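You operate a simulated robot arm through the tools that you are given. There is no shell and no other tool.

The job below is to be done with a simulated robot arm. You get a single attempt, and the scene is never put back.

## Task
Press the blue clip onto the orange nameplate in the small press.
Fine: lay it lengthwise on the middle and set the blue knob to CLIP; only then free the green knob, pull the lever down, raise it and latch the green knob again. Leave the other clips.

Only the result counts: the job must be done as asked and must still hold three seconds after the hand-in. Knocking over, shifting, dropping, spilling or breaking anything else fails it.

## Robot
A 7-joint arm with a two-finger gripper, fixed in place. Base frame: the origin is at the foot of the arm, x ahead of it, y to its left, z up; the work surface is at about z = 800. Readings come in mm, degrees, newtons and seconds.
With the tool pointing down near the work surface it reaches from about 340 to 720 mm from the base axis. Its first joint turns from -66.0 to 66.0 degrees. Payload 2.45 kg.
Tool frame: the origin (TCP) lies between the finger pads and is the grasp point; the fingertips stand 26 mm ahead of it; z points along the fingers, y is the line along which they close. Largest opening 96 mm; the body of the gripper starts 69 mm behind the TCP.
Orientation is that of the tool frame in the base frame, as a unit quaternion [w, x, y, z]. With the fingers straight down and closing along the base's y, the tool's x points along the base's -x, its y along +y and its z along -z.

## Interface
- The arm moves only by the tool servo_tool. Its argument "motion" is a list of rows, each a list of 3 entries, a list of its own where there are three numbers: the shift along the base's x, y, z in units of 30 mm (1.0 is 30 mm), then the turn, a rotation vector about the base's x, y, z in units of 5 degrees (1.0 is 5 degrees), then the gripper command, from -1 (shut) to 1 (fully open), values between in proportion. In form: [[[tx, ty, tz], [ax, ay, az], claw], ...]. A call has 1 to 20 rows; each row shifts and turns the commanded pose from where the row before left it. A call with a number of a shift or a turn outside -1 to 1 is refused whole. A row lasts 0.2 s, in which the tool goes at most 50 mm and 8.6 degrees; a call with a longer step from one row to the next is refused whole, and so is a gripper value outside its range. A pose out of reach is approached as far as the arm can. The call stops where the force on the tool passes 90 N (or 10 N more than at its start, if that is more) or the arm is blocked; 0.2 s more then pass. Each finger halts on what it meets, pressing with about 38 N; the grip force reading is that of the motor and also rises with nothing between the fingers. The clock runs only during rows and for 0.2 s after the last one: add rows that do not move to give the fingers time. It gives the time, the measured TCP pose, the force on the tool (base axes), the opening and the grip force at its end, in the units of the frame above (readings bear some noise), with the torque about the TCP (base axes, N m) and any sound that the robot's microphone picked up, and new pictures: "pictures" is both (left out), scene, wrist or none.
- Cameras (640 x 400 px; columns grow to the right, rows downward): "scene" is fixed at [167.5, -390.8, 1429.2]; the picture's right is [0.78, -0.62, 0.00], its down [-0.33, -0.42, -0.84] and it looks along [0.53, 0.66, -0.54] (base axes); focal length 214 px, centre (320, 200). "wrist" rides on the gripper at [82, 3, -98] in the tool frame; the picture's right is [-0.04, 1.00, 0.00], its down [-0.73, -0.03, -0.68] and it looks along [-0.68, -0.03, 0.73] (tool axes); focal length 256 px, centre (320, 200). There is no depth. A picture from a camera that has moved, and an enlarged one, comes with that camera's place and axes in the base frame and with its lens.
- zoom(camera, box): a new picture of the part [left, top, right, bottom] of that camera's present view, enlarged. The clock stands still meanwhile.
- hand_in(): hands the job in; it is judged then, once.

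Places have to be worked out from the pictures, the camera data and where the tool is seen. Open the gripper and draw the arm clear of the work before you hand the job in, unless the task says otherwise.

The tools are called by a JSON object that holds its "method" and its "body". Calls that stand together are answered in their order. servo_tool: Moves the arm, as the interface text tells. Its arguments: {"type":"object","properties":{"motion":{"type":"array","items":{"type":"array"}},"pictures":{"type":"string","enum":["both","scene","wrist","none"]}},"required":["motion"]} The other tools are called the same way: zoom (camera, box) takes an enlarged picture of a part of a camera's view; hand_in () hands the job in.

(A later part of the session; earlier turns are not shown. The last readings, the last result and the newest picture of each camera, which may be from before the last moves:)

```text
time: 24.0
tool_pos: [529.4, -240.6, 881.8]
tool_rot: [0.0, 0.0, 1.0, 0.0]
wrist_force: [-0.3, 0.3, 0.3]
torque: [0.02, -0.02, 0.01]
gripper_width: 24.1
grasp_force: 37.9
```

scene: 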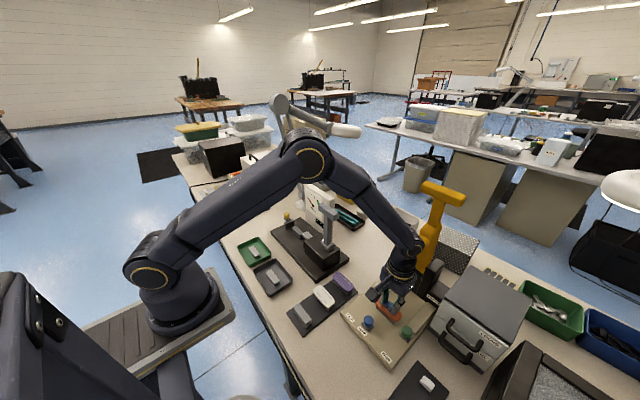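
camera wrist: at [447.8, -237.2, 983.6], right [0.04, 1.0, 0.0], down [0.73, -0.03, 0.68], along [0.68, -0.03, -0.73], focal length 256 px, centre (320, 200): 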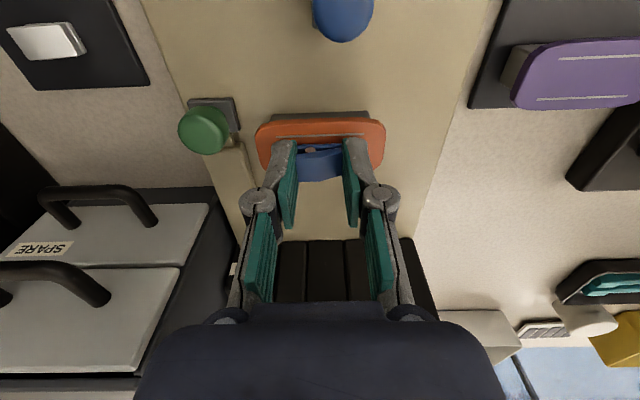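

Still free at about z=882, so I'll keep going in sub-millimetre steps.

{"method": "servo_tool", "body": {"motion": [[[0, 0, -0.025], [0, 0, 0], -0.7], [[0, 0, 0], [0, 0, 0], -0.7]], "pictures": "none"}}

{"method": "zoom", "body": {"camera": "wrist", "box": [250, 90, 390, 190]}}

```text
time: 24.6
tool_pos: [528.9, -239.7, 882.4]
tool_rot: [0.0, 0.0, 1.0, 0.0]
wrist_force: [-0.5, -0.7, -0.2]
torque: [0.03, -0.03, -0.01]
gripper_width: 24.3
grasp_force: 37.5
```

```text
4.00 times, centred on (320, 140) of wrist
camera zoom: at [447.6, -237.1, 980.3], right [0.04, 1.0, 0.0], down [0.73, -0.03, 0.68], along [0.68, -0.03, -0.73], focal length 1024 px, centre (320, 440)
```

zoom: 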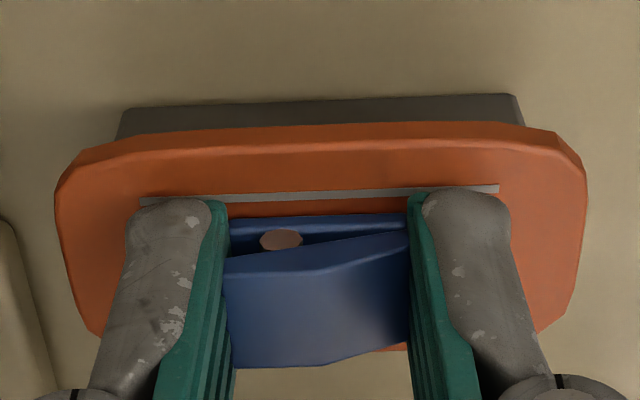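

There is still a small visible gap under the clip, so I'll continue down.

{"method": "servo_tool", "body": {"motion": [[[0, 0, -0.035], [0, 0, 0], -0.7], [[0, 0, 0], [0, 0, 0], -0.7]], "pictures": "none"}}

{"method": "servo_tool", "body": {"motion": [[[0, 0, -0.025], [0, 0, 0], -0.7], [[0, 0, 0], [0, 0, 0], -0.7]], "pictures": "none"}}

{"method": "zoom", "body": {"camera": "wrist", "box": [250, 90, 390, 190]}}

```text
time: 25.2
tool_pos: [530.0, -240.4, 882.1]
tool_rot: [0.0, -0.001, 1.0, 0.0]
wrist_force: [0.2, -0.4, 0.0]
torque: [0.02, -0.01, -0.01]
gripper_width: 24.4
grasp_force: 37.9
```

```text
time: 25.8
tool_pos: [530.7, -241.8, 880.2]
tool_rot: [0.001, 0.0, 1.0, 0.0]
wrist_force: [-1.8, 1.1, 8.5]
torque: [0.03, 0.07, 0.06]
gripper_width: 24.2
grasp_force: 37.9
```

```text
4.00 times, centred on (320, 140) of wrist
camera zoom: at [447.7, -237.4, 978.9], right [0.04, 1.0, 0.0], down [0.73, -0.03, 0.68], along [0.68, -0.03, -0.73], focal length 1024 px, centre (320, 440)
```

zoom: 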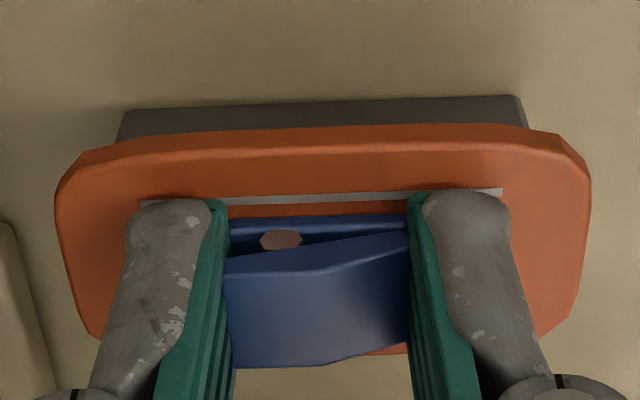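

Contact at 8.5 N, with the clip flat on the plate and centred (near edge at x≈522, centre ≈530.6). I'll open gently, without lateral motion.

{"method": "servo_tool", "body": {"motion": [[[0, 0, 0], [0, 0, 0], -0.45], [[0, 0, 0], [0, 0, 0], -0.35], [[0, 0, 0], [0, 0, 0], -0.25], [[0, 0, 0], [0, 0, 0], -0.2], [[0, 0, 0], [0, 0, 0], -0.2]], "pictures": "none"}}

{"method": "zoom", "body": {"camera": "wrist", "box": [250, 90, 390, 190]}}

```text
time: 27.0
tool_pos: [529.6, -240.9, 880.8]
tool_rot: [0.0, 0.001, 1.0, 0.0]
wrist_force: [0.0, 0.5, 0.0]
torque: [0.0, -0.03, 0.0]
gripper_width: 38.0
grasp_force: 0.2
```

```text
4.00 times, centred on (320, 140) of wrist
camera zoom: at [447.6, -237.4, 978.5], right [0.04, 1.0, 0.0], down [0.73, -0.03, 0.68], along [0.68, -0.03, -0.73], focal length 1024 px, centre (320, 440)
```

zoom: 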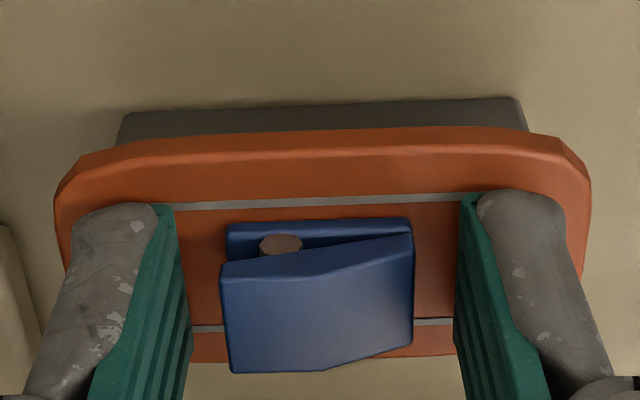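

The clip lies flat, centred and lengthwise on the plate, and it's released. I'll go straight up, then back away.

{"method": "servo_tool", "body": {"motion": [[[0, 0, 0.2], [0, 0, 0], -0.2], [[0, 0, 0.5], [0, 0, 0], -0.2], [[0, 0, 0.8], [0, 0, 0], -0.2], [[0, 0, 0.8], [0, 0, 0], -0.2], [[-0.5, 0, 0.5], [0, 0, 0], -0.2], [[-0.8, 0, 0], [0, 0, 0], -0.2], [[-0.8, 0, 0], [0, 0, 0], -0.2], [[0, 0, 0], [0, 0, 0], -0.2], [[0, 0, 0], [0, 0, 0], -0.2]]}}

{"method": "zoom", "body": {"camera": "wrist", "box": [200, 40, 460, 240]}}

```text
time: 29.0
tool_pos: [466.6, -240.3, 963.1]
tool_rot: [0.0, 0.0, 1.0, -0.001]
wrist_force: [-0.3, -0.1, -0.3]
torque: [0.0, 0.01, -0.01]
gripper_width: 38.5
grasp_force: 0.0
camera wrist: at [384.3, -237.3, 1062.1], right [0.04, 1.0, 0.0], down [0.73, -0.03, 0.68], along [0.68, -0.03, -0.73], focal length 256 px, centre (320, 200)
```

scene: 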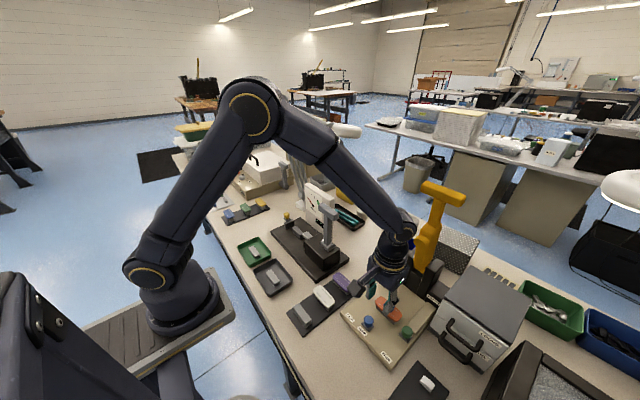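
wrist: 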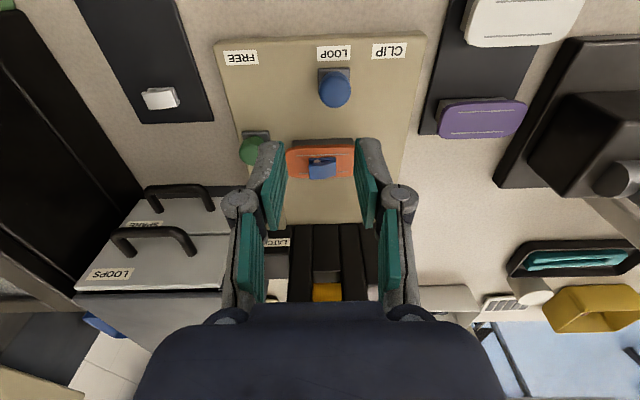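

```text
2.00 times, centred on (330, 140) of wrist
camera zoom: at [384.3, -237.3, 1062.1], right [0.04, 1.0, 0.0], down [0.73, -0.03, 0.68], along [0.68, -0.03, -0.73], focal length 512 px, centre (300, 320)
```

zoom: 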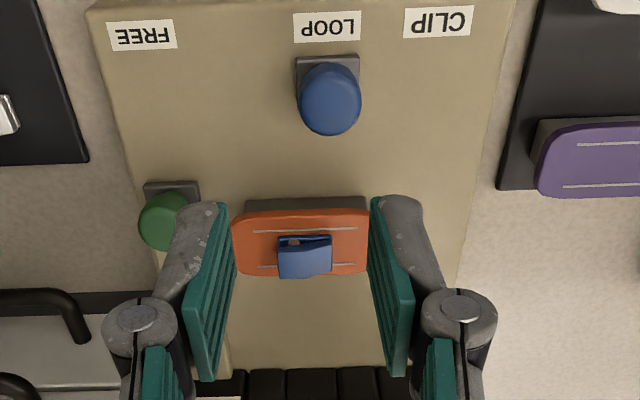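

The clip is placed and nothing else moved. The blue knob's head is at about (461.6, -228.8, 846), lined up with LOOP. I'll open around it and descend.

{"method": "servo_tool", "body": {"motion": [[[-0.16, 0.38, 0], [0, 0, 0], 0.4], [[0, 0, -0.6], [0, 0, 0], 0.4], [[0, 0, -0.7], [0, 0, 0], 0.4], [[0, 0, -0.7], [0, 0, 0], 0.4], [[0, 0, -0.7], [0, 0, 0], 0.4], [[0, 0, 0], [0, 0, 0], 0.4], [[0, 0, 0], [0, 0, 0], 0.4]], "pictures": "wrist"}}

{"method": "zoom", "body": {"camera": "wrist", "box": [220, 60, 440, 220]}}

```text
time: 30.6
tool_pos: [461.3, -229.1, 884.9]
tool_rot: [0.0, 0.0, 1.0, 0.0]
wrist_force: [-0.1, 0.2, 1.3]
torque: [0.0, 0.0, -0.01]
gripper_width: 67.1
grasp_force: 0.1
camera wrist: at [380.4, -225.7, 981.6], right [0.04, 1.0, 0.0], down [0.73, -0.03, 0.68], along [0.68, -0.03, -0.73], focal length 256 px, centre (320, 200)
```

wrist: 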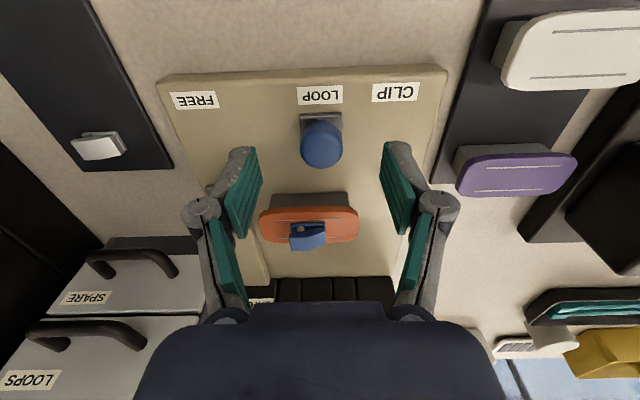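

```text
2.50 times, centred on (330, 140) of wrist
camera zoom: at [380.4, -225.7, 981.6], right [0.04, 1.0, 0.0], down [0.73, -0.03, 0.68], along [0.68, -0.03, -0.73], focal length 640 px, centre (295, 350)
```

zoom: 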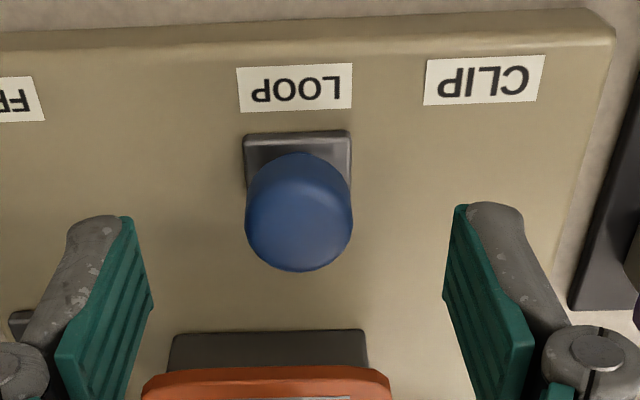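

The knob is centred between the fingers. I'll descend to its head and close on it.

{"method": "servo_tool", "body": {"motion": [[[0, 0, -0.4], [0, 0, 0], 0.4], [[0, 0, -0.43], [0, 0, 0], 0.4], [[0, 0, 0], [0, 0, 0], 0.2], [[0, 0, 0], [0, 0, 0], 0.0], [[0, 0, 0], [0, 0, 0], -0.2], [[0, 0, 0], [0, 0, 0], -0.4], [[0, 0, 0], [0, 0, 0], -0.5], [[0, 0, 0], [0, 0, 0], -0.5]], "pictures": "wrist"}}

{"method": "zoom", "body": {"camera": "wrist", "box": [220, 60, 440, 220]}}

```text
time: 32.4
tool_pos: [463.2, -228.7, 859.2]
tool_rot: [0.0, 0.0, 1.0, 0.0]
wrist_force: [-0.8, 3.9, 1.0]
torque: [0.03, 0.0, 0.0]
gripper_width: 26.4
grasp_force: 1.3
camera wrist: at [379.9, -225.3, 956.4], right [0.04, 1.0, 0.0], down [0.73, -0.03, 0.68], along [0.68, -0.03, -0.73], focal length 256 px, centre (320, 200)
```

wrist: 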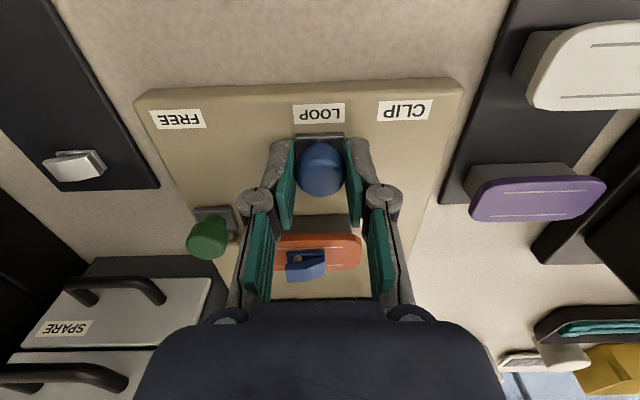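

```text
2.50 times, centred on (330, 140) of wrist
camera zoom: at [379.9, -225.3, 956.4], right [0.04, 1.0, 0.0], down [0.73, -0.03, 0.68], along [0.68, -0.03, -0.73], focal length 640 px, centre (295, 350)
```

zoom: 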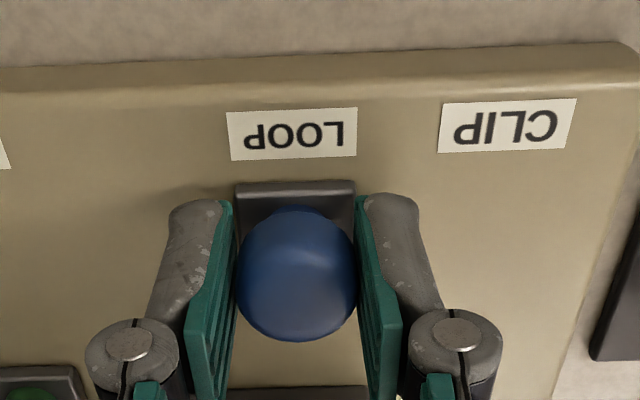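

The fingers just touch the knob at 26 mm. I'll slide it a little toward CLIP to see whether it moves freely.

{"method": "servo_tool", "body": {"motion": [[[0, 0.2, 0], [0, 0, 0], -0.5], [[0, 0.2, 0], [0, 0, 0], -0.5], [[0, 0, 0], [0, 0, 0], -0.5]], "pictures": "wrist"}}

{"method": "zoom", "body": {"camera": "wrist", "box": [220, 60, 440, 220]}}

```text
time: 33.2
tool_pos: [461.8, -216.2, 859.4]
tool_rot: [0.0, 0.0, 1.0, -0.001]
wrist_force: [-1.1, -2.0, -0.6]
torque: [0.0, -0.01, 0.01]
gripper_width: 25.2
grasp_force: 0.8
camera wrist: at [379.9, -213.9, 956.7], right [0.04, 1.0, 0.0], down [0.73, -0.03, 0.68], along [0.68, -0.03, -0.73], focal length 256 px, centre (320, 200)
```

wrist: 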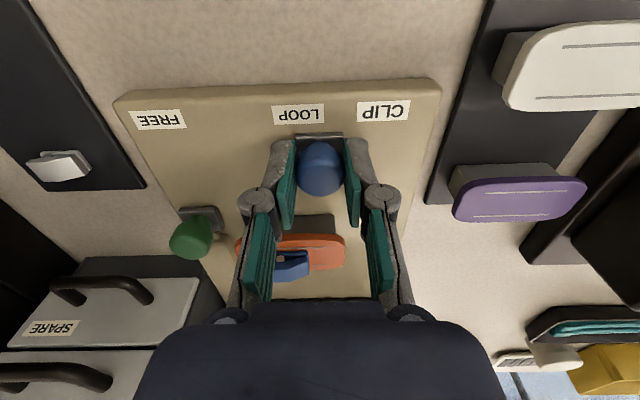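

```text
2.50 times, centred on (330, 140) of wrist
camera zoom: at [379.9, -213.9, 956.7], right [0.04, 1.0, 0.0], down [0.73, -0.03, 0.68], along [0.68, -0.03, -0.73], focal length 640 px, centre (295, 350)
```

zoom: 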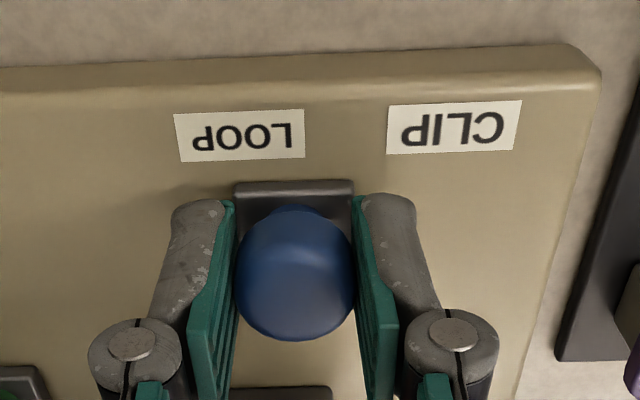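

It slides freely. CLIP's centre is about 35 mm further along at y≈-182, so I'll continue there.

{"method": "servo_tool", "body": {"motion": [[[0, 0.25, 0], [0, 0, 0], -0.5], [[0, 0.25, 0], [0, 0, 0], -0.5], [[0, 0.25, 0], [0, 0, 0], -0.5], [[0, 0.25, 0], [0, 0, 0], -0.5], [[0, 0.17, 0], [0, 0, 0], -0.5], [[0, 0, 0], [0, 0, 0], -0.5], [[0, 0, 0], [0, 0, 0], -0.5]], "pictures": "wrist"}}

{"method": "zoom", "body": {"camera": "wrist", "box": [220, 60, 440, 220]}}

```text
time: 34.8
tool_pos: [462.1, -182.3, 859.3]
tool_rot: [0.001, 0.0, 1.0, 0.0]
wrist_force: [-0.8, -0.9, 0.7]
torque: [-0.04, 0.07, -0.04]
gripper_width: 25.6
grasp_force: 19.2
camera wrist: at [380.1, -178.8, 956.8], right [0.04, 1.0, 0.0], down [0.73, -0.03, 0.68], along [0.68, -0.03, -0.73], focal length 256 px, centre (320, 200)
```

wrist: 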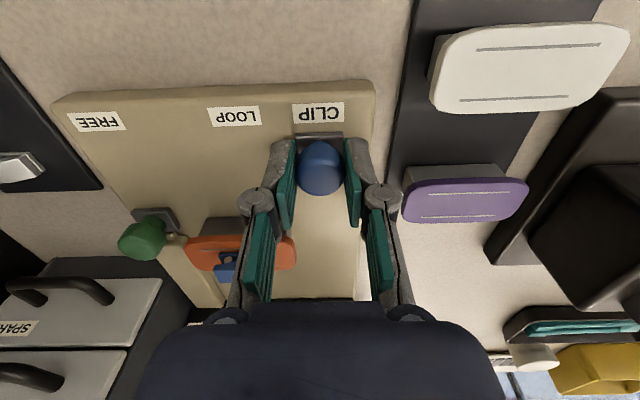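

```text
2.50 times, centred on (330, 140) of wrist
camera zoom: at [380.1, -178.8, 956.8], right [0.04, 1.0, 0.0], down [0.73, -0.03, 0.68], along [0.68, -0.03, -0.73], focal length 640 px, centre (295, 350)
```

zoom: 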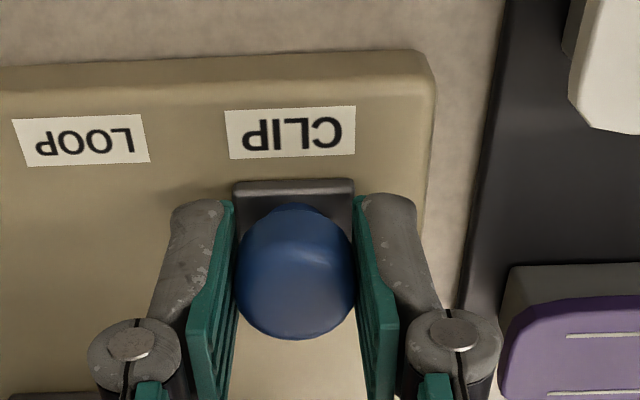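

The knob lines up with CLIP. A small extra nudge will tell me whether it's at its end stop.

{"method": "servo_tool", "body": {"motion": [[[0, 0.06, 0], [0, 0, 0], -0.5], [[0, 0, 0], [0, 0, 0], -0.5]], "pictures": "none"}}

```text
time: 35.4
tool_pos: [461.8, -180.6, 858.9]
tool_rot: [-0.001, 0.0, 1.0, 0.0]
wrist_force: [0.9, -7.1, -1.6]
torque: [-0.08, -0.07, 0.01]
gripper_width: 28.4
grasp_force: 3.3
```

The fingers spread and the force rose, so the knob is at its end stop on CLIP. I'll open, rise, and check.

{"method": "servo_tool", "body": {"motion": [[[0, -0.05, 0], [0, 0, 0], -0.2], [[0, 0, 0], [0, 0, 0], 0.1], [[0, 0, 0], [0, 0, 0], 0.1], [[0, 0, 0.5], [0, 0, 0], 0.1], [[0, 0, 0.8], [0, 0, 0], 0.1], [[0, 0, 0.8], [0, 0, 0], 0.1], [[0, 0, 0.8], [0, 0, 0], 0.1], [[0, 0, 0.4], [0, 0, 0], 0.1], [[0, 0, 0], [0, 0, 0], 0.1]]}}

{"method": "zoom", "body": {"camera": "wrist", "box": [80, 20, 400, 220]}}

{"method": "zoom", "body": {"camera": "scene", "box": [330, 260, 470, 370]}}

```text
time: 37.4
tool_pos: [461.7, -180.7, 957.0]
tool_rot: [0.0, 0.0, 1.0, 0.0]
wrist_force: [0.1, -0.5, 0.1]
torque: [0.03, 0.01, 0.0]
gripper_width: 52.9
grasp_force: 0.0
camera wrist: at [380.2, -178.4, 1056.0], right [0.04, 1.0, 0.0], down [0.73, -0.03, 0.68], along [0.68, -0.03, -0.73], focal length 256 px, centre (320, 200)
```

scene: 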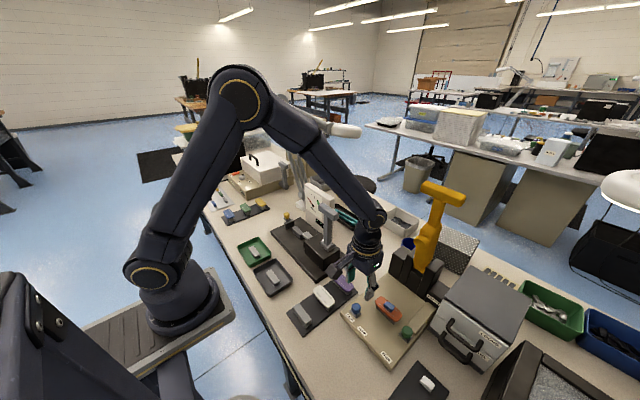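
wrist: 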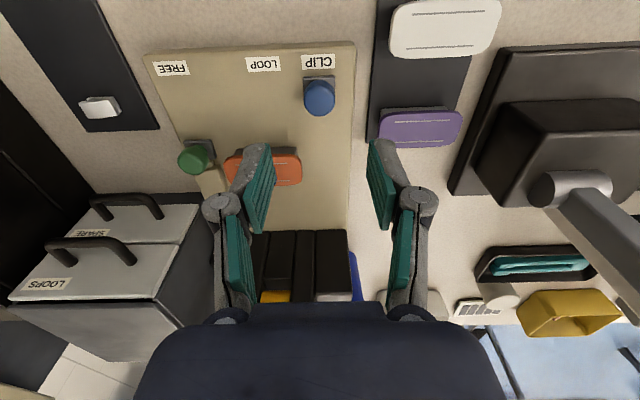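

```text
2.00 times, centred on (240, 120) of wrist
camera zoom: at [380.2, -178.4, 1056.0], right [0.04, 1.0, 0.0], down [0.73, -0.03, 0.68], along [0.68, -0.03, -0.73], focal length 512 px, centre (480, 360)
```

zoom: 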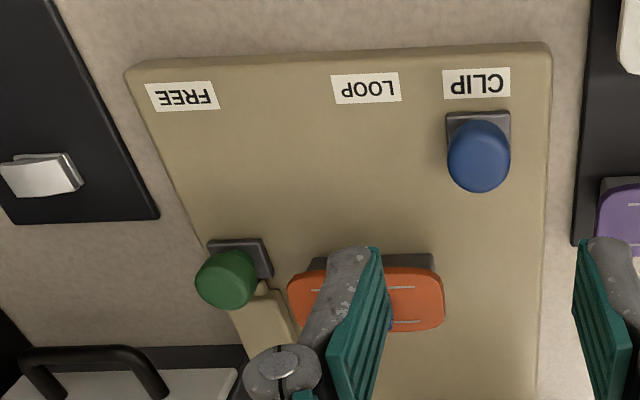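

```text
3.64 times, centred on (400, 315) of scene
camera zoom: at [167.5, -390.8, 1429.2], right [0.78, -0.62, 0.0], down [-0.33, -0.42, -0.84], along [0.53, 0.66, -0.54], focal length 780 px, centre (29, -218)
```

zoom: 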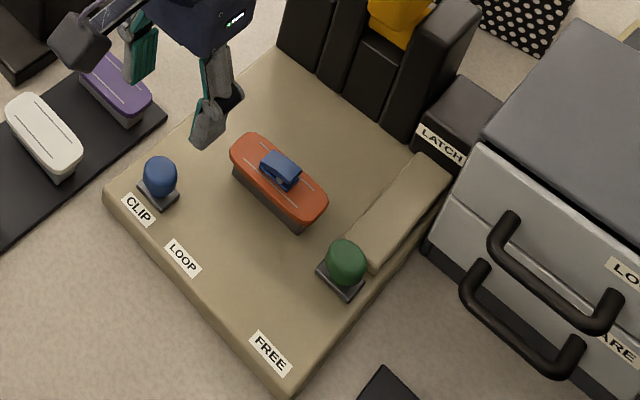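

The blue knob is on CLIP and the clip still lies well. The nameplate end is close to the green knob, so I won't straddle it: I'll shut the fingers and push the knob from behind. First, a close look from above the knob.

{"method": "servo_tool", "body": {"motion": [[[0, -0.8, 0], [0, 0, 0], -0.3], [[0, -0.9, 0], [0, 0, 0], -0.6], [[0, -0.9, 0], [0, 0, 0], -1], [[0, -0.9, 0], [0, 0, 0], -1], [[0, -0.8, 0], [0, 0, 0], -1], [[0.3, 0, -0.5], [0, 0, 0], -1], [[0.3, 0, -0.5], [0, 0, 0], -1], [[0, 0, 0], [0, 0, 0], -1], [[0, 0, 0], [0, 0, 0], -1]]}}

{"method": "zoom", "body": {"camera": "wrist", "box": [220, 100, 440, 300]}}

{"method": "zoom", "body": {"camera": "scene", "box": [370, 280, 450, 360]}}

```text
time: 39.4
tool_pos: [480.1, -310.9, 926.8]
tool_rot: [0.0, -0.001, 1.0, 0.0]
wrist_force: [0.2, -0.2, -0.9]
torque: [0.01, -0.03, 0.0]
gripper_width: 0.2
grasp_force: 28.3
camera wrist: at [397.6, -307.2, 1025.0], right [0.04, 1.0, 0.0], down [0.73, -0.03, 0.68], along [0.68, -0.03, -0.73], focal length 256 px, centre (320, 200)
```

scene: 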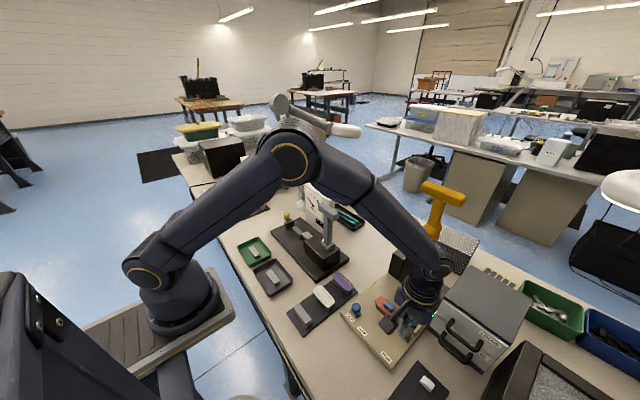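
wrist: 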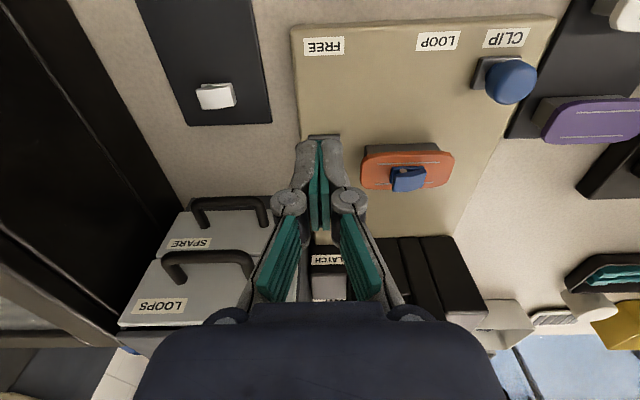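

```text
2.00 times, centred on (330, 200) of wrist
camera zoom: at [397.6, -307.2, 1025.0], right [0.04, 1.0, 0.0], down [0.73, -0.03, 0.68], along [0.68, -0.03, -0.73], focal length 512 px, centre (300, 200)
```

zoom: 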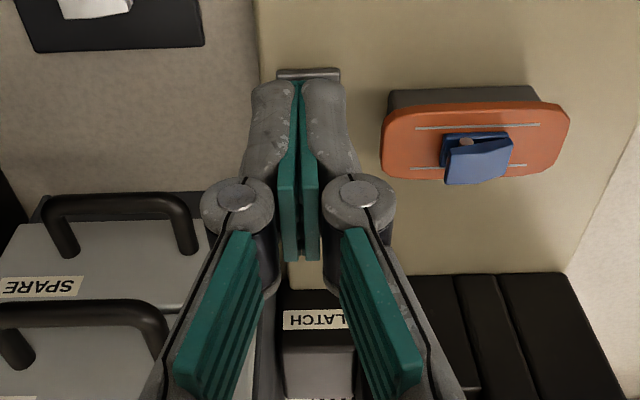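

```text
5.00 times, centred on (410, 320) of scene
camera zoom: at [167.5, -390.8, 1429.2], right [0.78, -0.62, 0.0], down [-0.33, -0.42, -0.84], along [0.53, 0.66, -0.54], focal length 1072 px, centre (-130, -400)
```

zoom: 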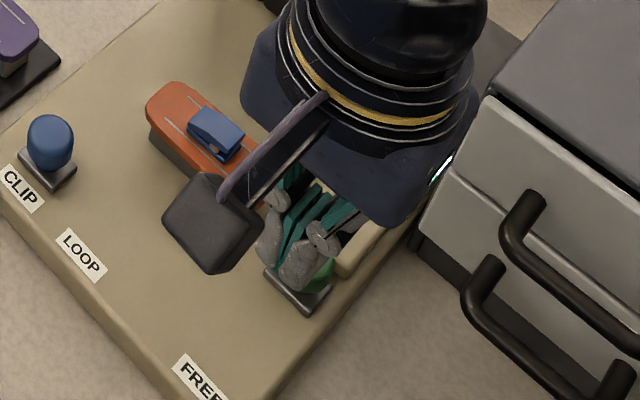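

The closed fingers are about 27 mm across and will fit behind the green knob, above the bolt bar and clear of the plate. I'll go over the knob to x≈547, then down.

{"method": "servo_tool", "body": {"motion": [[[0.8, 0.02, 0], [0, 0, 0], -1], [[0.8, 0.02, 0], [0, 0, 0], -1], [[0.65, 0, 0], [0, 0, 0], -1], [[0, 0, -0.6], [0, 0, 0], -1], [[0, 0, -0.6], [0, 0, 0], -1], [[0, 0, -0.3], [0, 0, 0], -1], [[0, 0, 0], [0, 0, 0], -1], [[0, 0, 0], [0, 0, 0], -1]]}}

{"method": "zoom", "body": {"camera": "wrist", "box": [220, 40, 440, 240]}}

{"method": "zoom", "body": {"camera": "scene", "box": [370, 260, 470, 350]}}

```text
time: 41.2
tool_pos: [546.7, -308.9, 881.3]
tool_rot: [0.0, 0.0, 1.0, 0.0]
wrist_force: [0.3, 0.1, -0.5]
torque: [-0.02, 0.02, 0.0]
gripper_width: 0.0
grasp_force: 29.0
camera wrist: at [464.8, -306.3, 980.3], right [0.04, 1.0, 0.0], down [0.73, -0.03, 0.68], along [0.68, -0.03, -0.73], focal length 256 px, centre (320, 200)
```

scene: 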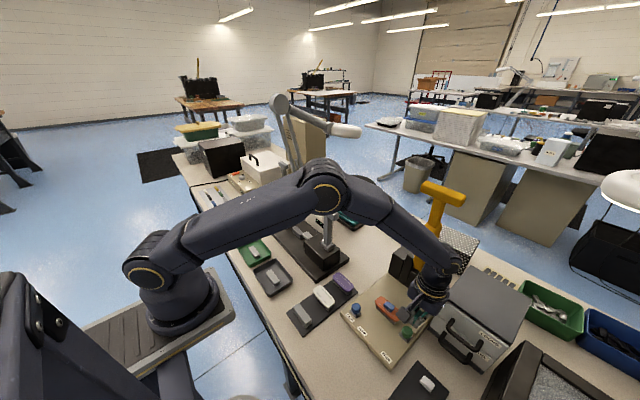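
wrist: 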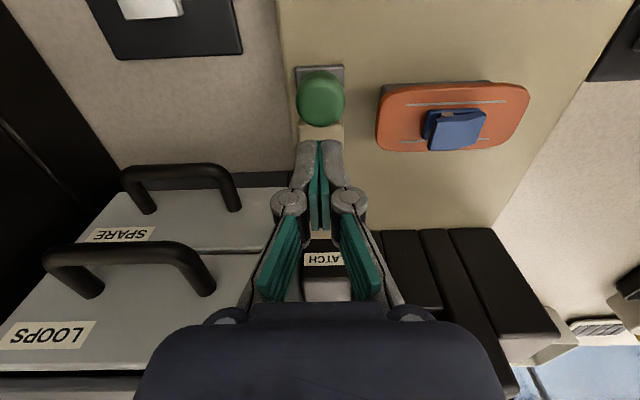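

```text
2.00 times, centred on (330, 140) of wrist
camera zoom: at [464.8, -306.3, 980.3], right [0.04, 1.0, 0.0], down [0.73, -0.03, 0.68], along [0.68, -0.03, -0.73], focal length 512 px, centre (300, 320)
```

zoom: 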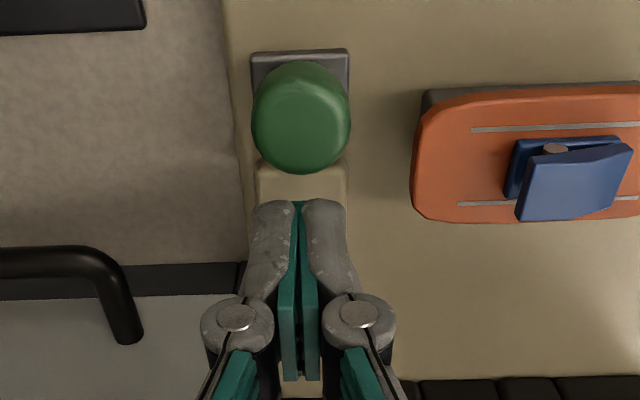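

```text
4.44 times, centred on (420, 305) of scene
camera zoom: at [167.5, -390.8, 1429.2], right [0.78, -0.62, 0.0], down [-0.33, -0.42, -0.84], along [0.53, 0.66, -0.54], focal length 953 px, centre (-124, -267)
```

zoom: 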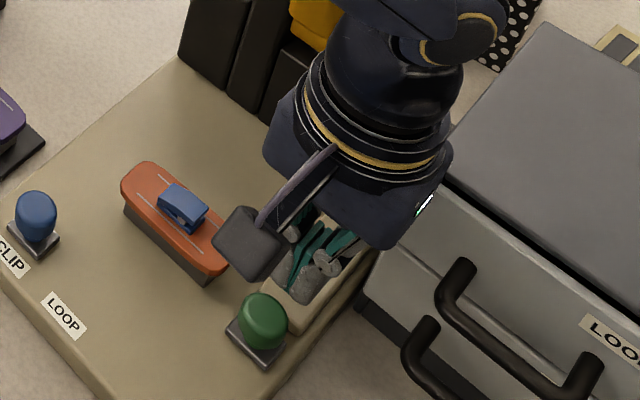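

The closed fingers are directly behind the knob and over the bar. I'll lower a bit further and check for contact with the bar.

{"method": "servo_tool", "body": {"motion": [[[0, 0, -0.25], [0, 0, 0], -1], [[0, 0, -0.17], [0, 0, 0], -1], [[0, 0, 0], [0, 0, 0], -1]], "pictures": "none"}}

{"method": "zoom", "body": {"camera": "wrist", "box": [220, 40, 440, 240]}}

```text
time: 42.0
tool_pos: [546.4, -309.7, 870.8]
tool_rot: [0.001, 0.0, 1.0, 0.0]
wrist_force: [-0.1, 0.6, 0.9]
torque: [-0.02, -0.01, -0.05]
gripper_width: 0.2
grasp_force: 28.3
```

```text
2.00 times, centred on (330, 140) of wrist
camera zoom: at [465.0, -306.4, 967.5], right [0.04, 1.0, 0.0], down [0.73, -0.03, 0.68], along [0.68, -0.03, -0.73], focal length 512 px, centre (300, 320)
```

zoom: 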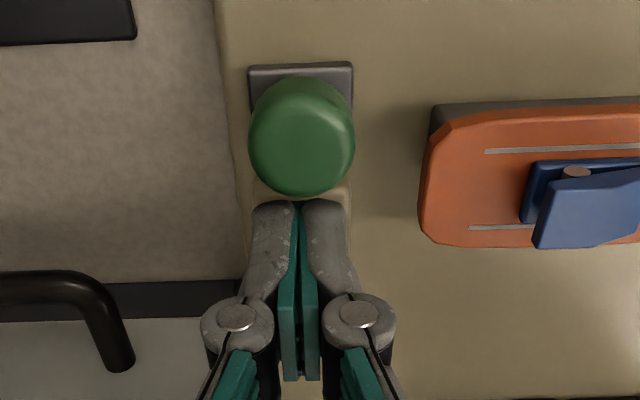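

No contact with the bar. I'll pull toward the robot a little to see how the green knob reacts.

{"method": "servo_tool", "body": {"motion": [[[-0.2, 0, 0], [0, 0, 0], -1], [[-0.2, 0, 0], [0, 0, 0], -1], [[-0.2, 0, 0], [0, 0, 0], -1], [[0, 0, 0], [0, 0, 0], -1]], "pictures": "none"}}

{"method": "zoom", "body": {"camera": "wrist", "box": [220, 40, 440, 240]}}

```text
time: 43.0
tool_pos: [529.7, -308.8, 870.1]
tool_rot: [0.0, 0.001, 1.0, 0.0]
wrist_force: [1.3, -0.3, 0.6]
torque: [0.03, 0.0, 0.0]
gripper_width: 0.1
grasp_force: 28.4
```

```text
2.00 times, centred on (330, 140) of wrist
camera zoom: at [447.6, -306.6, 967.9], right [0.04, 1.0, 0.0], down [0.73, -0.03, 0.68], along [0.68, -0.03, -0.73], focal length 512 px, centre (300, 320)
```

zoom: 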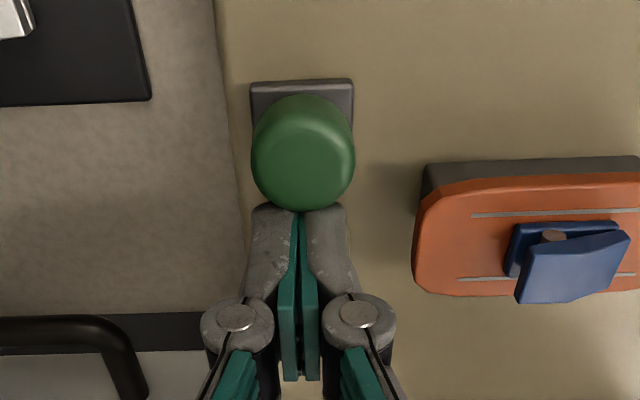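

The knob slides with little force. I'll continue toward FREE and watch the force.

{"method": "servo_tool", "body": {"motion": [[[-0.25, 0, 0], [0, 0, 0], -1], [[-0.25, 0, 0], [0, 0, 0], -1], [[-0.25, 0, 0], [0, 0, 0], -1], [[0, 0, 0], [0, 0, 0], -1]], "pictures": "wrist"}}

{"method": "zoom", "body": {"camera": "wrist", "box": [220, 0, 440, 240]}}

{"method": "zoom", "body": {"camera": "scene", "box": [340, 240, 470, 370]}}

```text
time: 44.0
tool_pos: [515.1, -308.4, 870.6]
tool_rot: [0.008, -0.001, 1.0, -0.002]
wrist_force: [41.6, -1.1, -8.2]
torque: [0.36, -1.08, -0.01]
gripper_width: 6.0
grasp_force: 28.8
camera wrist: at [430.5, -305.7, 967.9], right [0.04, 1.0, 0.0], down [0.72, -0.02, 0.69], along [0.69, -0.03, -0.72], focal length 256 px, centre (320, 200)
```

wrist: 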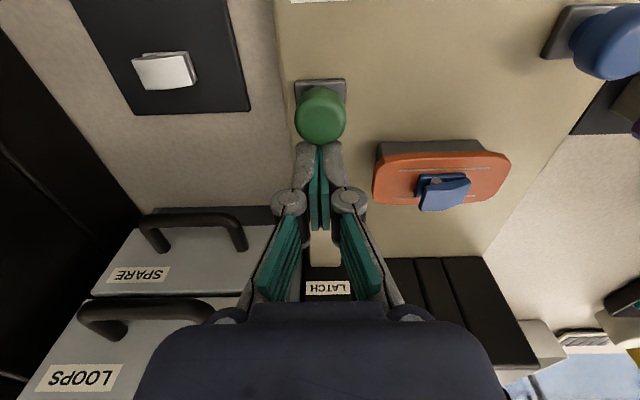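

```text
1.67 times, centred on (330, 120) of wrist
camera zoom: at [430.5, -305.7, 967.9], right [0.04, 1.0, 0.0], down [0.72, -0.02, 0.69], along [0.69, -0.03, -0.72], focal length 427 px, centre (303, 333)
```

zoom: 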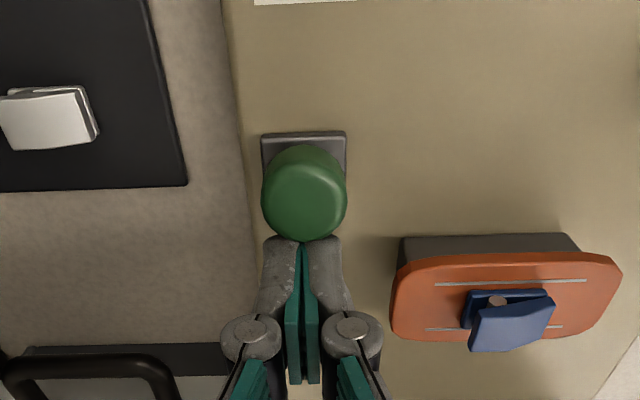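

```text
3.08 times, centred on (405, 305) of scene
camera zoom: at [168.6, -390.9, 1429.0], right [0.78, -0.62, 0.0], down [-0.33, -0.42, -0.84], along [0.53, 0.66, -0.54], focal length 660 px, centre (58, -123)
```

zoom: 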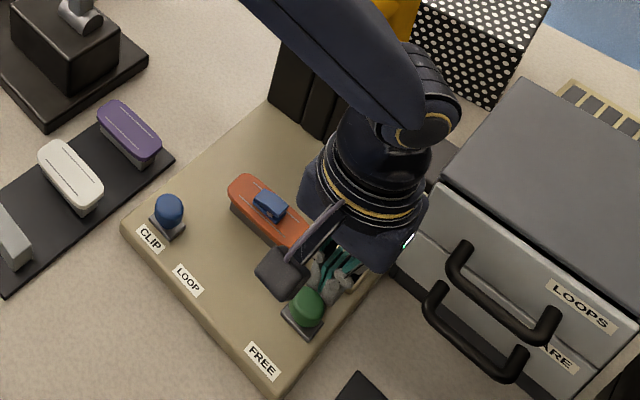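

Force rose to about 42 N at TCP x≈515, so the knob hit a stop after roughly 27 mm of travel. I'll back off and rise to inspect it.

{"method": "servo_tool", "body": {"motion": [[[0.3, 0, 0], [0, 0, 0], -1], [[0.3, 0, 0], [0, 0, 0], -1], [[0, 0, 0], [0, 0, 0], -1], [[0, 0, 0.6], [0, 0, 0], -1], [[0, 0, 0.8], [0, 0, 0], -1], [[0, 0, 0.8], [0, 0, 0], -1], [[-0.8, 0, 0.6], [0, 0, 0], -1], [[-0.9, 0.5, 0], [0, 0, 0], -1], [[-0.9, 0.5, 0], [0, 0, 0], -1], [[-0.5, 0.5, 0], [0, 0, 0], -1], [[0, 0, 0], [0, 0, 0], -1]]}}

{"method": "zoom", "body": {"camera": "wrist", "box": [180, 60, 440, 300]}}

{"method": "zoom", "body": {"camera": "scene", "box": [340, 240, 480, 370]}}

```text
time: 46.4
tool_pos: [431.7, -265.1, 953.9]
tool_rot: [0.0, 0.0, 1.0, 0.0]
wrist_force: [0.9, 0.4, -0.4]
torque: [0.0, 0.01, 0.02]
gripper_width: 0.0
grasp_force: 28.7
camera wrist: at [349.5, -261.4, 1052.2], right [0.04, 1.0, 0.0], down [0.73, -0.03, 0.68], along [0.68, -0.03, -0.73], focal length 256 px, centre (320, 200)
```

scene: 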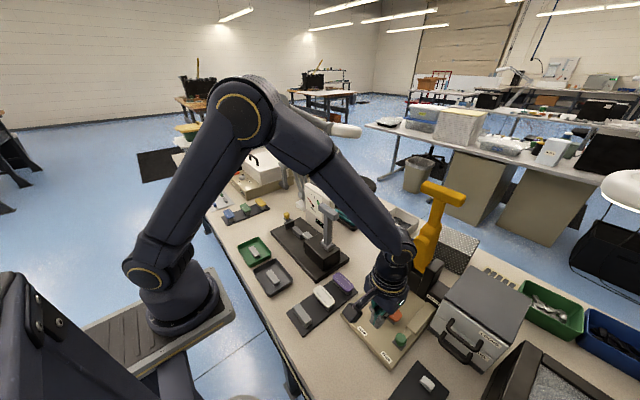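
wrist: 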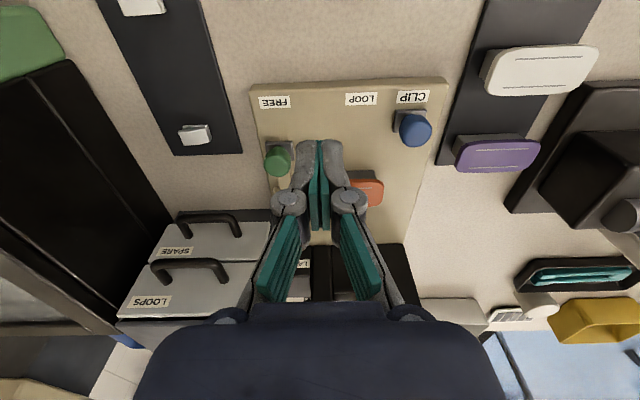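

```text
1.67 times, centred on (310, 180) of wrist
camera zoom: at [349.5, -261.4, 1052.2], right [0.04, 1.0, 0.0], down [0.73, -0.03, 0.68], along [0.68, -0.03, -0.73], focal length 427 px, centre (337, 233)
```

zoom: 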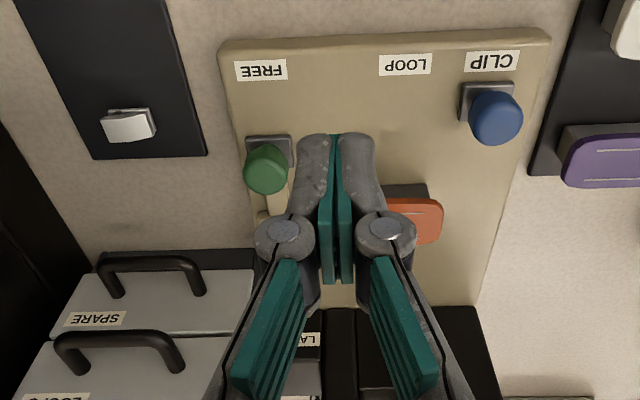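

```text
3.08 times, centred on (410, 305) of scene
camera zoom: at [167.5, -390.7, 1429.2], right [0.78, -0.62, 0.0], down [-0.33, -0.42, -0.84], along [0.53, 0.66, -0.54], focal length 660 px, centre (43, -123)
```

zoom: 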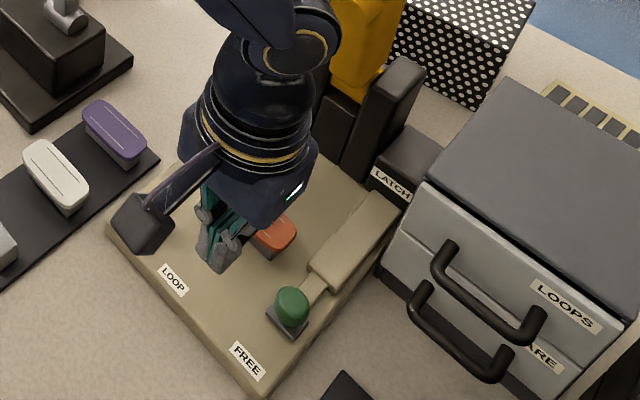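

The green knob is now out at x≈490 with the rod exposed, and the plate and clip are undisturbed. Next is the lever: its T-bar spans y≈-190 to -288 at about (630, 1189). I'll rise with the tool pitched 45° forward so the opened fingers can hook over and behind the T-bar.

{"method": "servo_tool", "body": {"motion": [[[0, 0.2, 0.9], [0, 0, 0], 0.17], [[0, 0.2, 0.9], [0, 0, 0], 0.17], [[0, 0.2, 0.9], [0, -1, 0], 0.17], [[0, 0.2, 0.9], [0, -1, 0], 0.17], [[0, 0, 0.9], [0, -1, 0], 0.17], [[0, 0, 0.9], [0, -1, 0], 0.17], [[0, 0, 0.9], [0, -1, 0], 0.17], [[0, 0, 0.9], [0, -1, 0], 0.17], [[0, 0, 0.9], [0, -1, 0], 0.17], [[0, 0, 0.9], [0, -1, 0], 0.17], [[0, 0, 0.9], [0, -1, 0], 0.17], [[0, 0, 0], [0, 0, 0], 0.17], [[0, 0, 0], [0, 0, 0], 0.17]]}}

{"method": "zoom", "body": {"camera": "scene", "box": [340, 150, 480, 290]}}

```text
time: 49.2
tool_pos: [431.4, -241.4, 1252.5]
tool_rot: [0.383, 0.0, 0.924, 0.0]
wrist_force: [-0.2, 0.1, -0.2]
torque: [-0.02, 0.01, 0.03]
gripper_width: 56.0
grasp_force: 0.1
camera wrist: at [304.4, -237.6, 1262.8], right [0.03, 1.0, 0.03], down [0.04, -0.03, 1.0], along [1.0, -0.03, -0.04], focal length 256 px, centre (320, 200)
```

scene: 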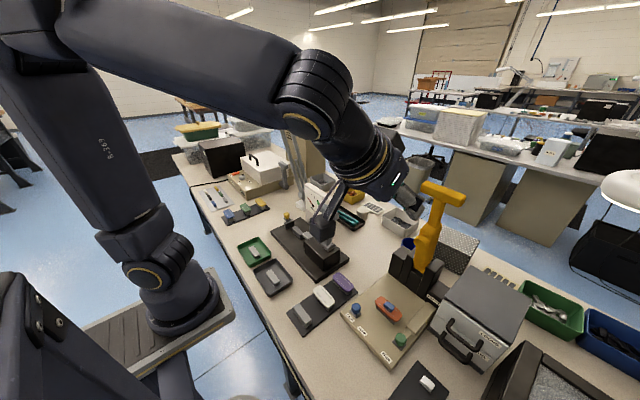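
wrist: 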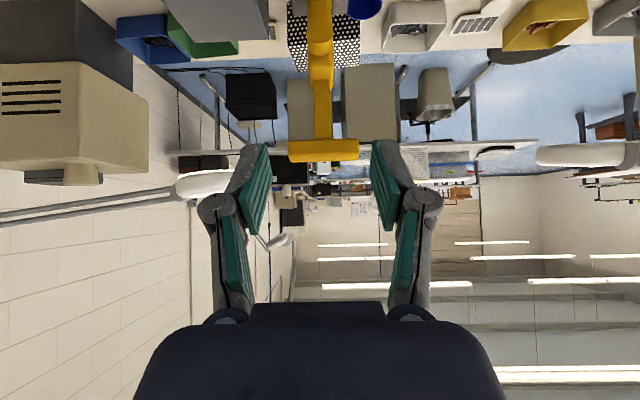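

```text
2.86 times, centred on (410, 220) of scene
camera zoom: at [167.5, -390.8, 1429.2], right [0.78, -0.62, 0.0], down [-0.33, -0.42, -0.84], along [0.53, 0.66, -0.54], focal length 613 px, centre (63, 143)
```

zoom: 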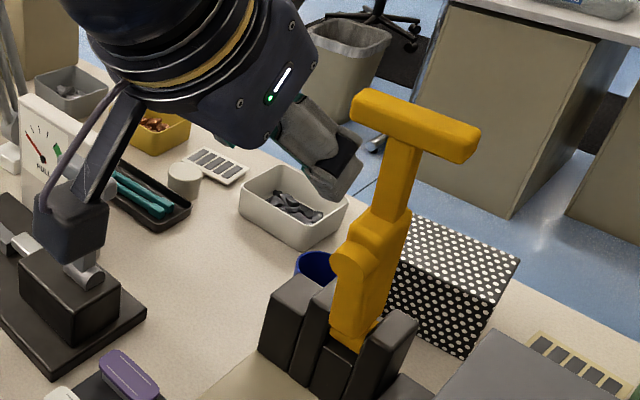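

The tilted camera looks straight at the T-bar. Both cameras put its centre near (643, -241, 1183), with a section of about 26 mm. I'll go over it and down behind it, about 25 mm clear before touching.

{"method": "servo_tool", "body": {"motion": [[[0.87, 0, 0.16], [0, 0, 0], 0.17], [[0.87, 0, 0.16], [0, 0, 0], 0.17], [[0.87, 0, 0.16], [0, 0, 0], 0.17], [[0.87, 0, 0.16], [0, 0, 0], 0.17], [[0.87, 0, 0.16], [0, 0, 0], 0.17], [[0.87, 0, 0.16], [0, 0, 0], 0.17], [[0.87, 0, 0.16], [0, 0, 0], 0.17], [[0.87, 0, 0.16], [0, 0, 0], 0.17], [[0, 0, 0], [0, 0, 0], 0.17], [[0, 0, 0], [0, 0, 0], 0.17]]}}

{"method": "zoom", "body": {"camera": "scene", "box": [370, 130, 490, 230]}}

```text
time: 51.4
tool_pos: [640.2, -240.7, 1289.4]
tool_rot: [0.383, 0.0, 0.924, -0.001]
wrist_force: [-0.3, 0.9, -0.1]
torque: [0.02, -0.02, -0.02]
gripper_width: 55.9
grasp_force: 0.0
camera wrist: at [513.1, -237.6, 1300.5], right [0.03, 1.0, 0.03], down [0.04, -0.03, 1.0], along [1.0, -0.03, -0.04], focal length 256 px, centre (320, 200)
```

scene: 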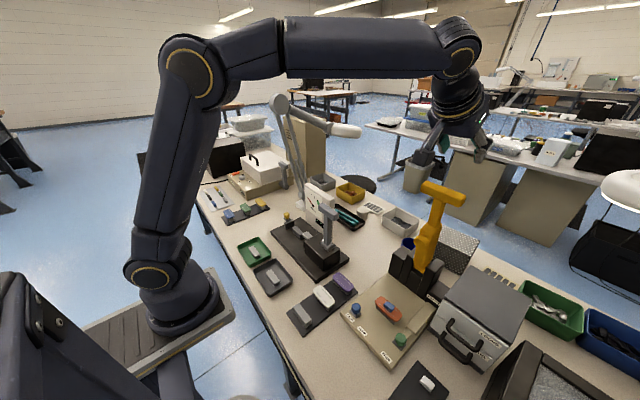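
wrist: 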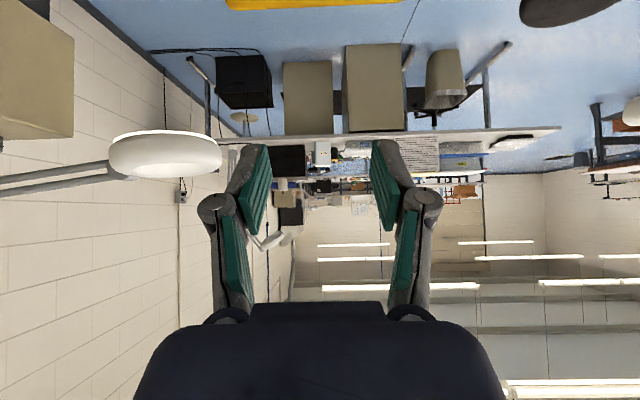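

```text
4.00 times, centred on (430, 180) of scene
camera zoom: at [167.5, -390.8, 1429.2], right [0.78, -0.62, 0.0], down [-0.33, -0.42, -0.84], along [0.53, 0.66, -0.54], focal length 858 px, centre (-120, 280)
```

zoom: 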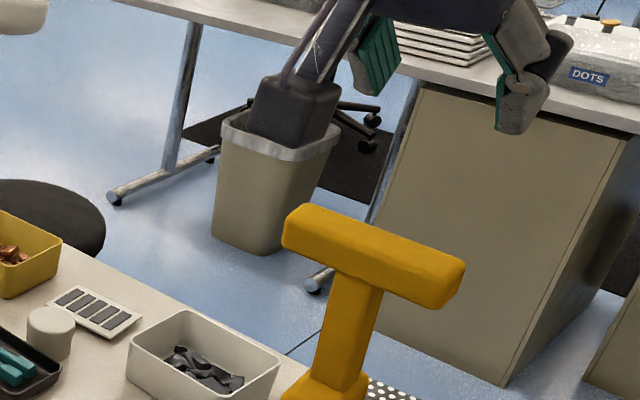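

The T-bar's back top edge now triangulates to about (641, 1198). I'll move to the pre-hook pose just behind and above it.

{"method": "servo_tool", "body": {"motion": [[[0.28, 0, -0.7], [0, 0, 0], 0.17], [[0.28, 0, -0.7], [0, 0, 0], 0.17], [[0.28, 0, -0.7], [0, 0, 0], 0.17], [[0, 0, 0], [0, 0, 0], 0.17], [[0, 0, 0], [0, 0, 0], 0.17]]}}

{"method": "zoom", "body": {"camera": "scene", "box": [370, 130, 490, 230]}}

```text
time: 52.6
tool_pos: [665.8, -240.4, 1225.6]
tool_rot: [0.383, -0.001, 0.924, 0.0]
wrist_force: [0.2, -0.2, -0.3]
torque: [0.01, 0.0, 0.01]
gripper_width: 56.0
grasp_force: 0.1
camera wrist: at [538.6, -237.3, 1237.6], right [0.03, 1.0, 0.03], down [0.04, -0.03, 1.0], along [1.0, -0.03, -0.04], focal length 256 px, centre (320, 200)
```

scene: 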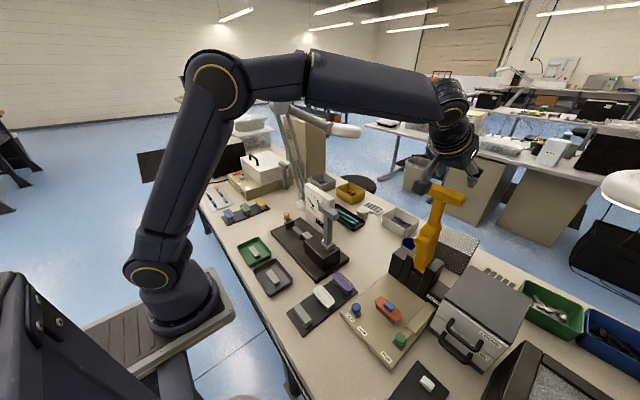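
wrist: 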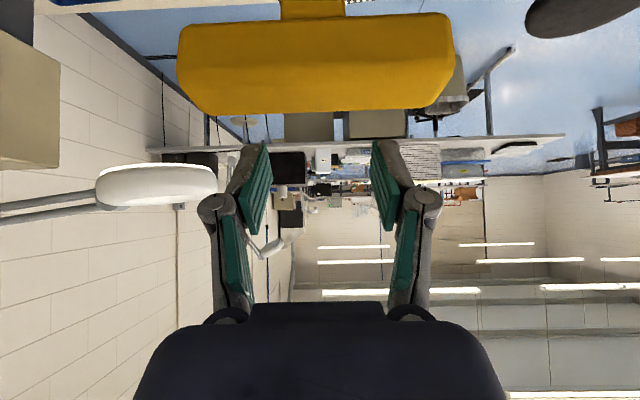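

```text
4.00 times, centred on (430, 180) of scene
camera zoom: at [167.5, -390.8, 1429.2], right [0.78, -0.62, 0.0], down [-0.33, -0.42, -0.84], along [0.53, 0.66, -0.54], focal length 858 px, centre (-120, 280)
```

zoom: 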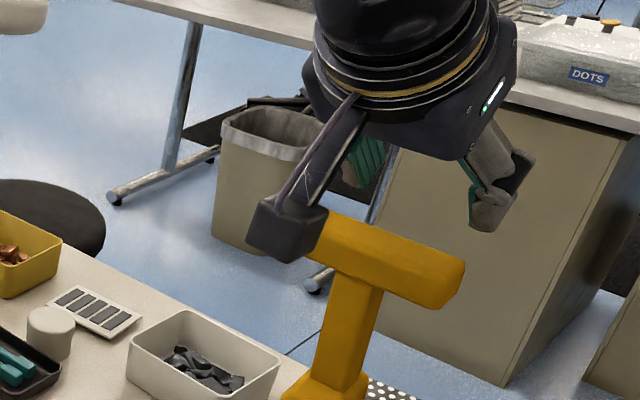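

The fingers are behind and above the bar with roughly 25 mm to contact. I'll close most of that gap diagonally.

{"method": "servo_tool", "body": {"motion": [[[-0.25, 0, -0.25], [0, 0, 0], 0.17], [[-0.25, 0, -0.25], [0, 0, 0], 0.17], [[0, 0, 0], [0, 0, 0], 0.17], [[0, 0, 0], [0, 0, 0], 0.17]], "pictures": "wrist"}}

{"method": "zoom", "body": {"camera": "scene", "box": [370, 130, 490, 230]}}

```text
time: 53.6
tool_pos: [650.8, -242.1, 1211.5]
tool_rot: [0.382, 0.0, 0.924, 0.0]
wrist_force: [0.3, -0.2, -0.9]
torque: [-0.04, 0.0, -0.02]
gripper_width: 56.2
grasp_force: 0.0
camera wrist: at [523.4, -237.3, 1222.8], right [0.03, 1.0, 0.03], down [0.04, -0.03, 1.0], along [1.0, -0.03, -0.04], focal length 256 px, centre (320, 200)
```

wrist: 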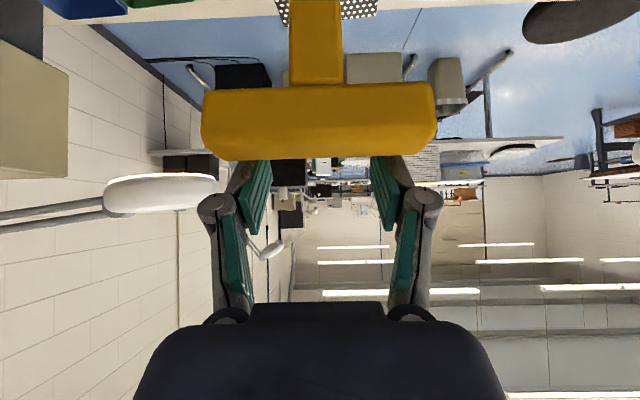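

```text
4.00 times, centred on (430, 180) of scene
camera zoom: at [167.5, -390.8, 1429.2], right [0.78, -0.62, 0.0], down [-0.33, -0.42, -0.84], along [0.53, 0.66, -0.54], focal length 858 px, centre (-120, 280)
```

zoom: 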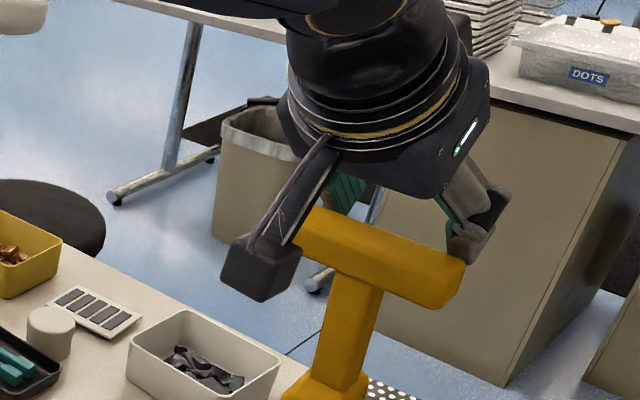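

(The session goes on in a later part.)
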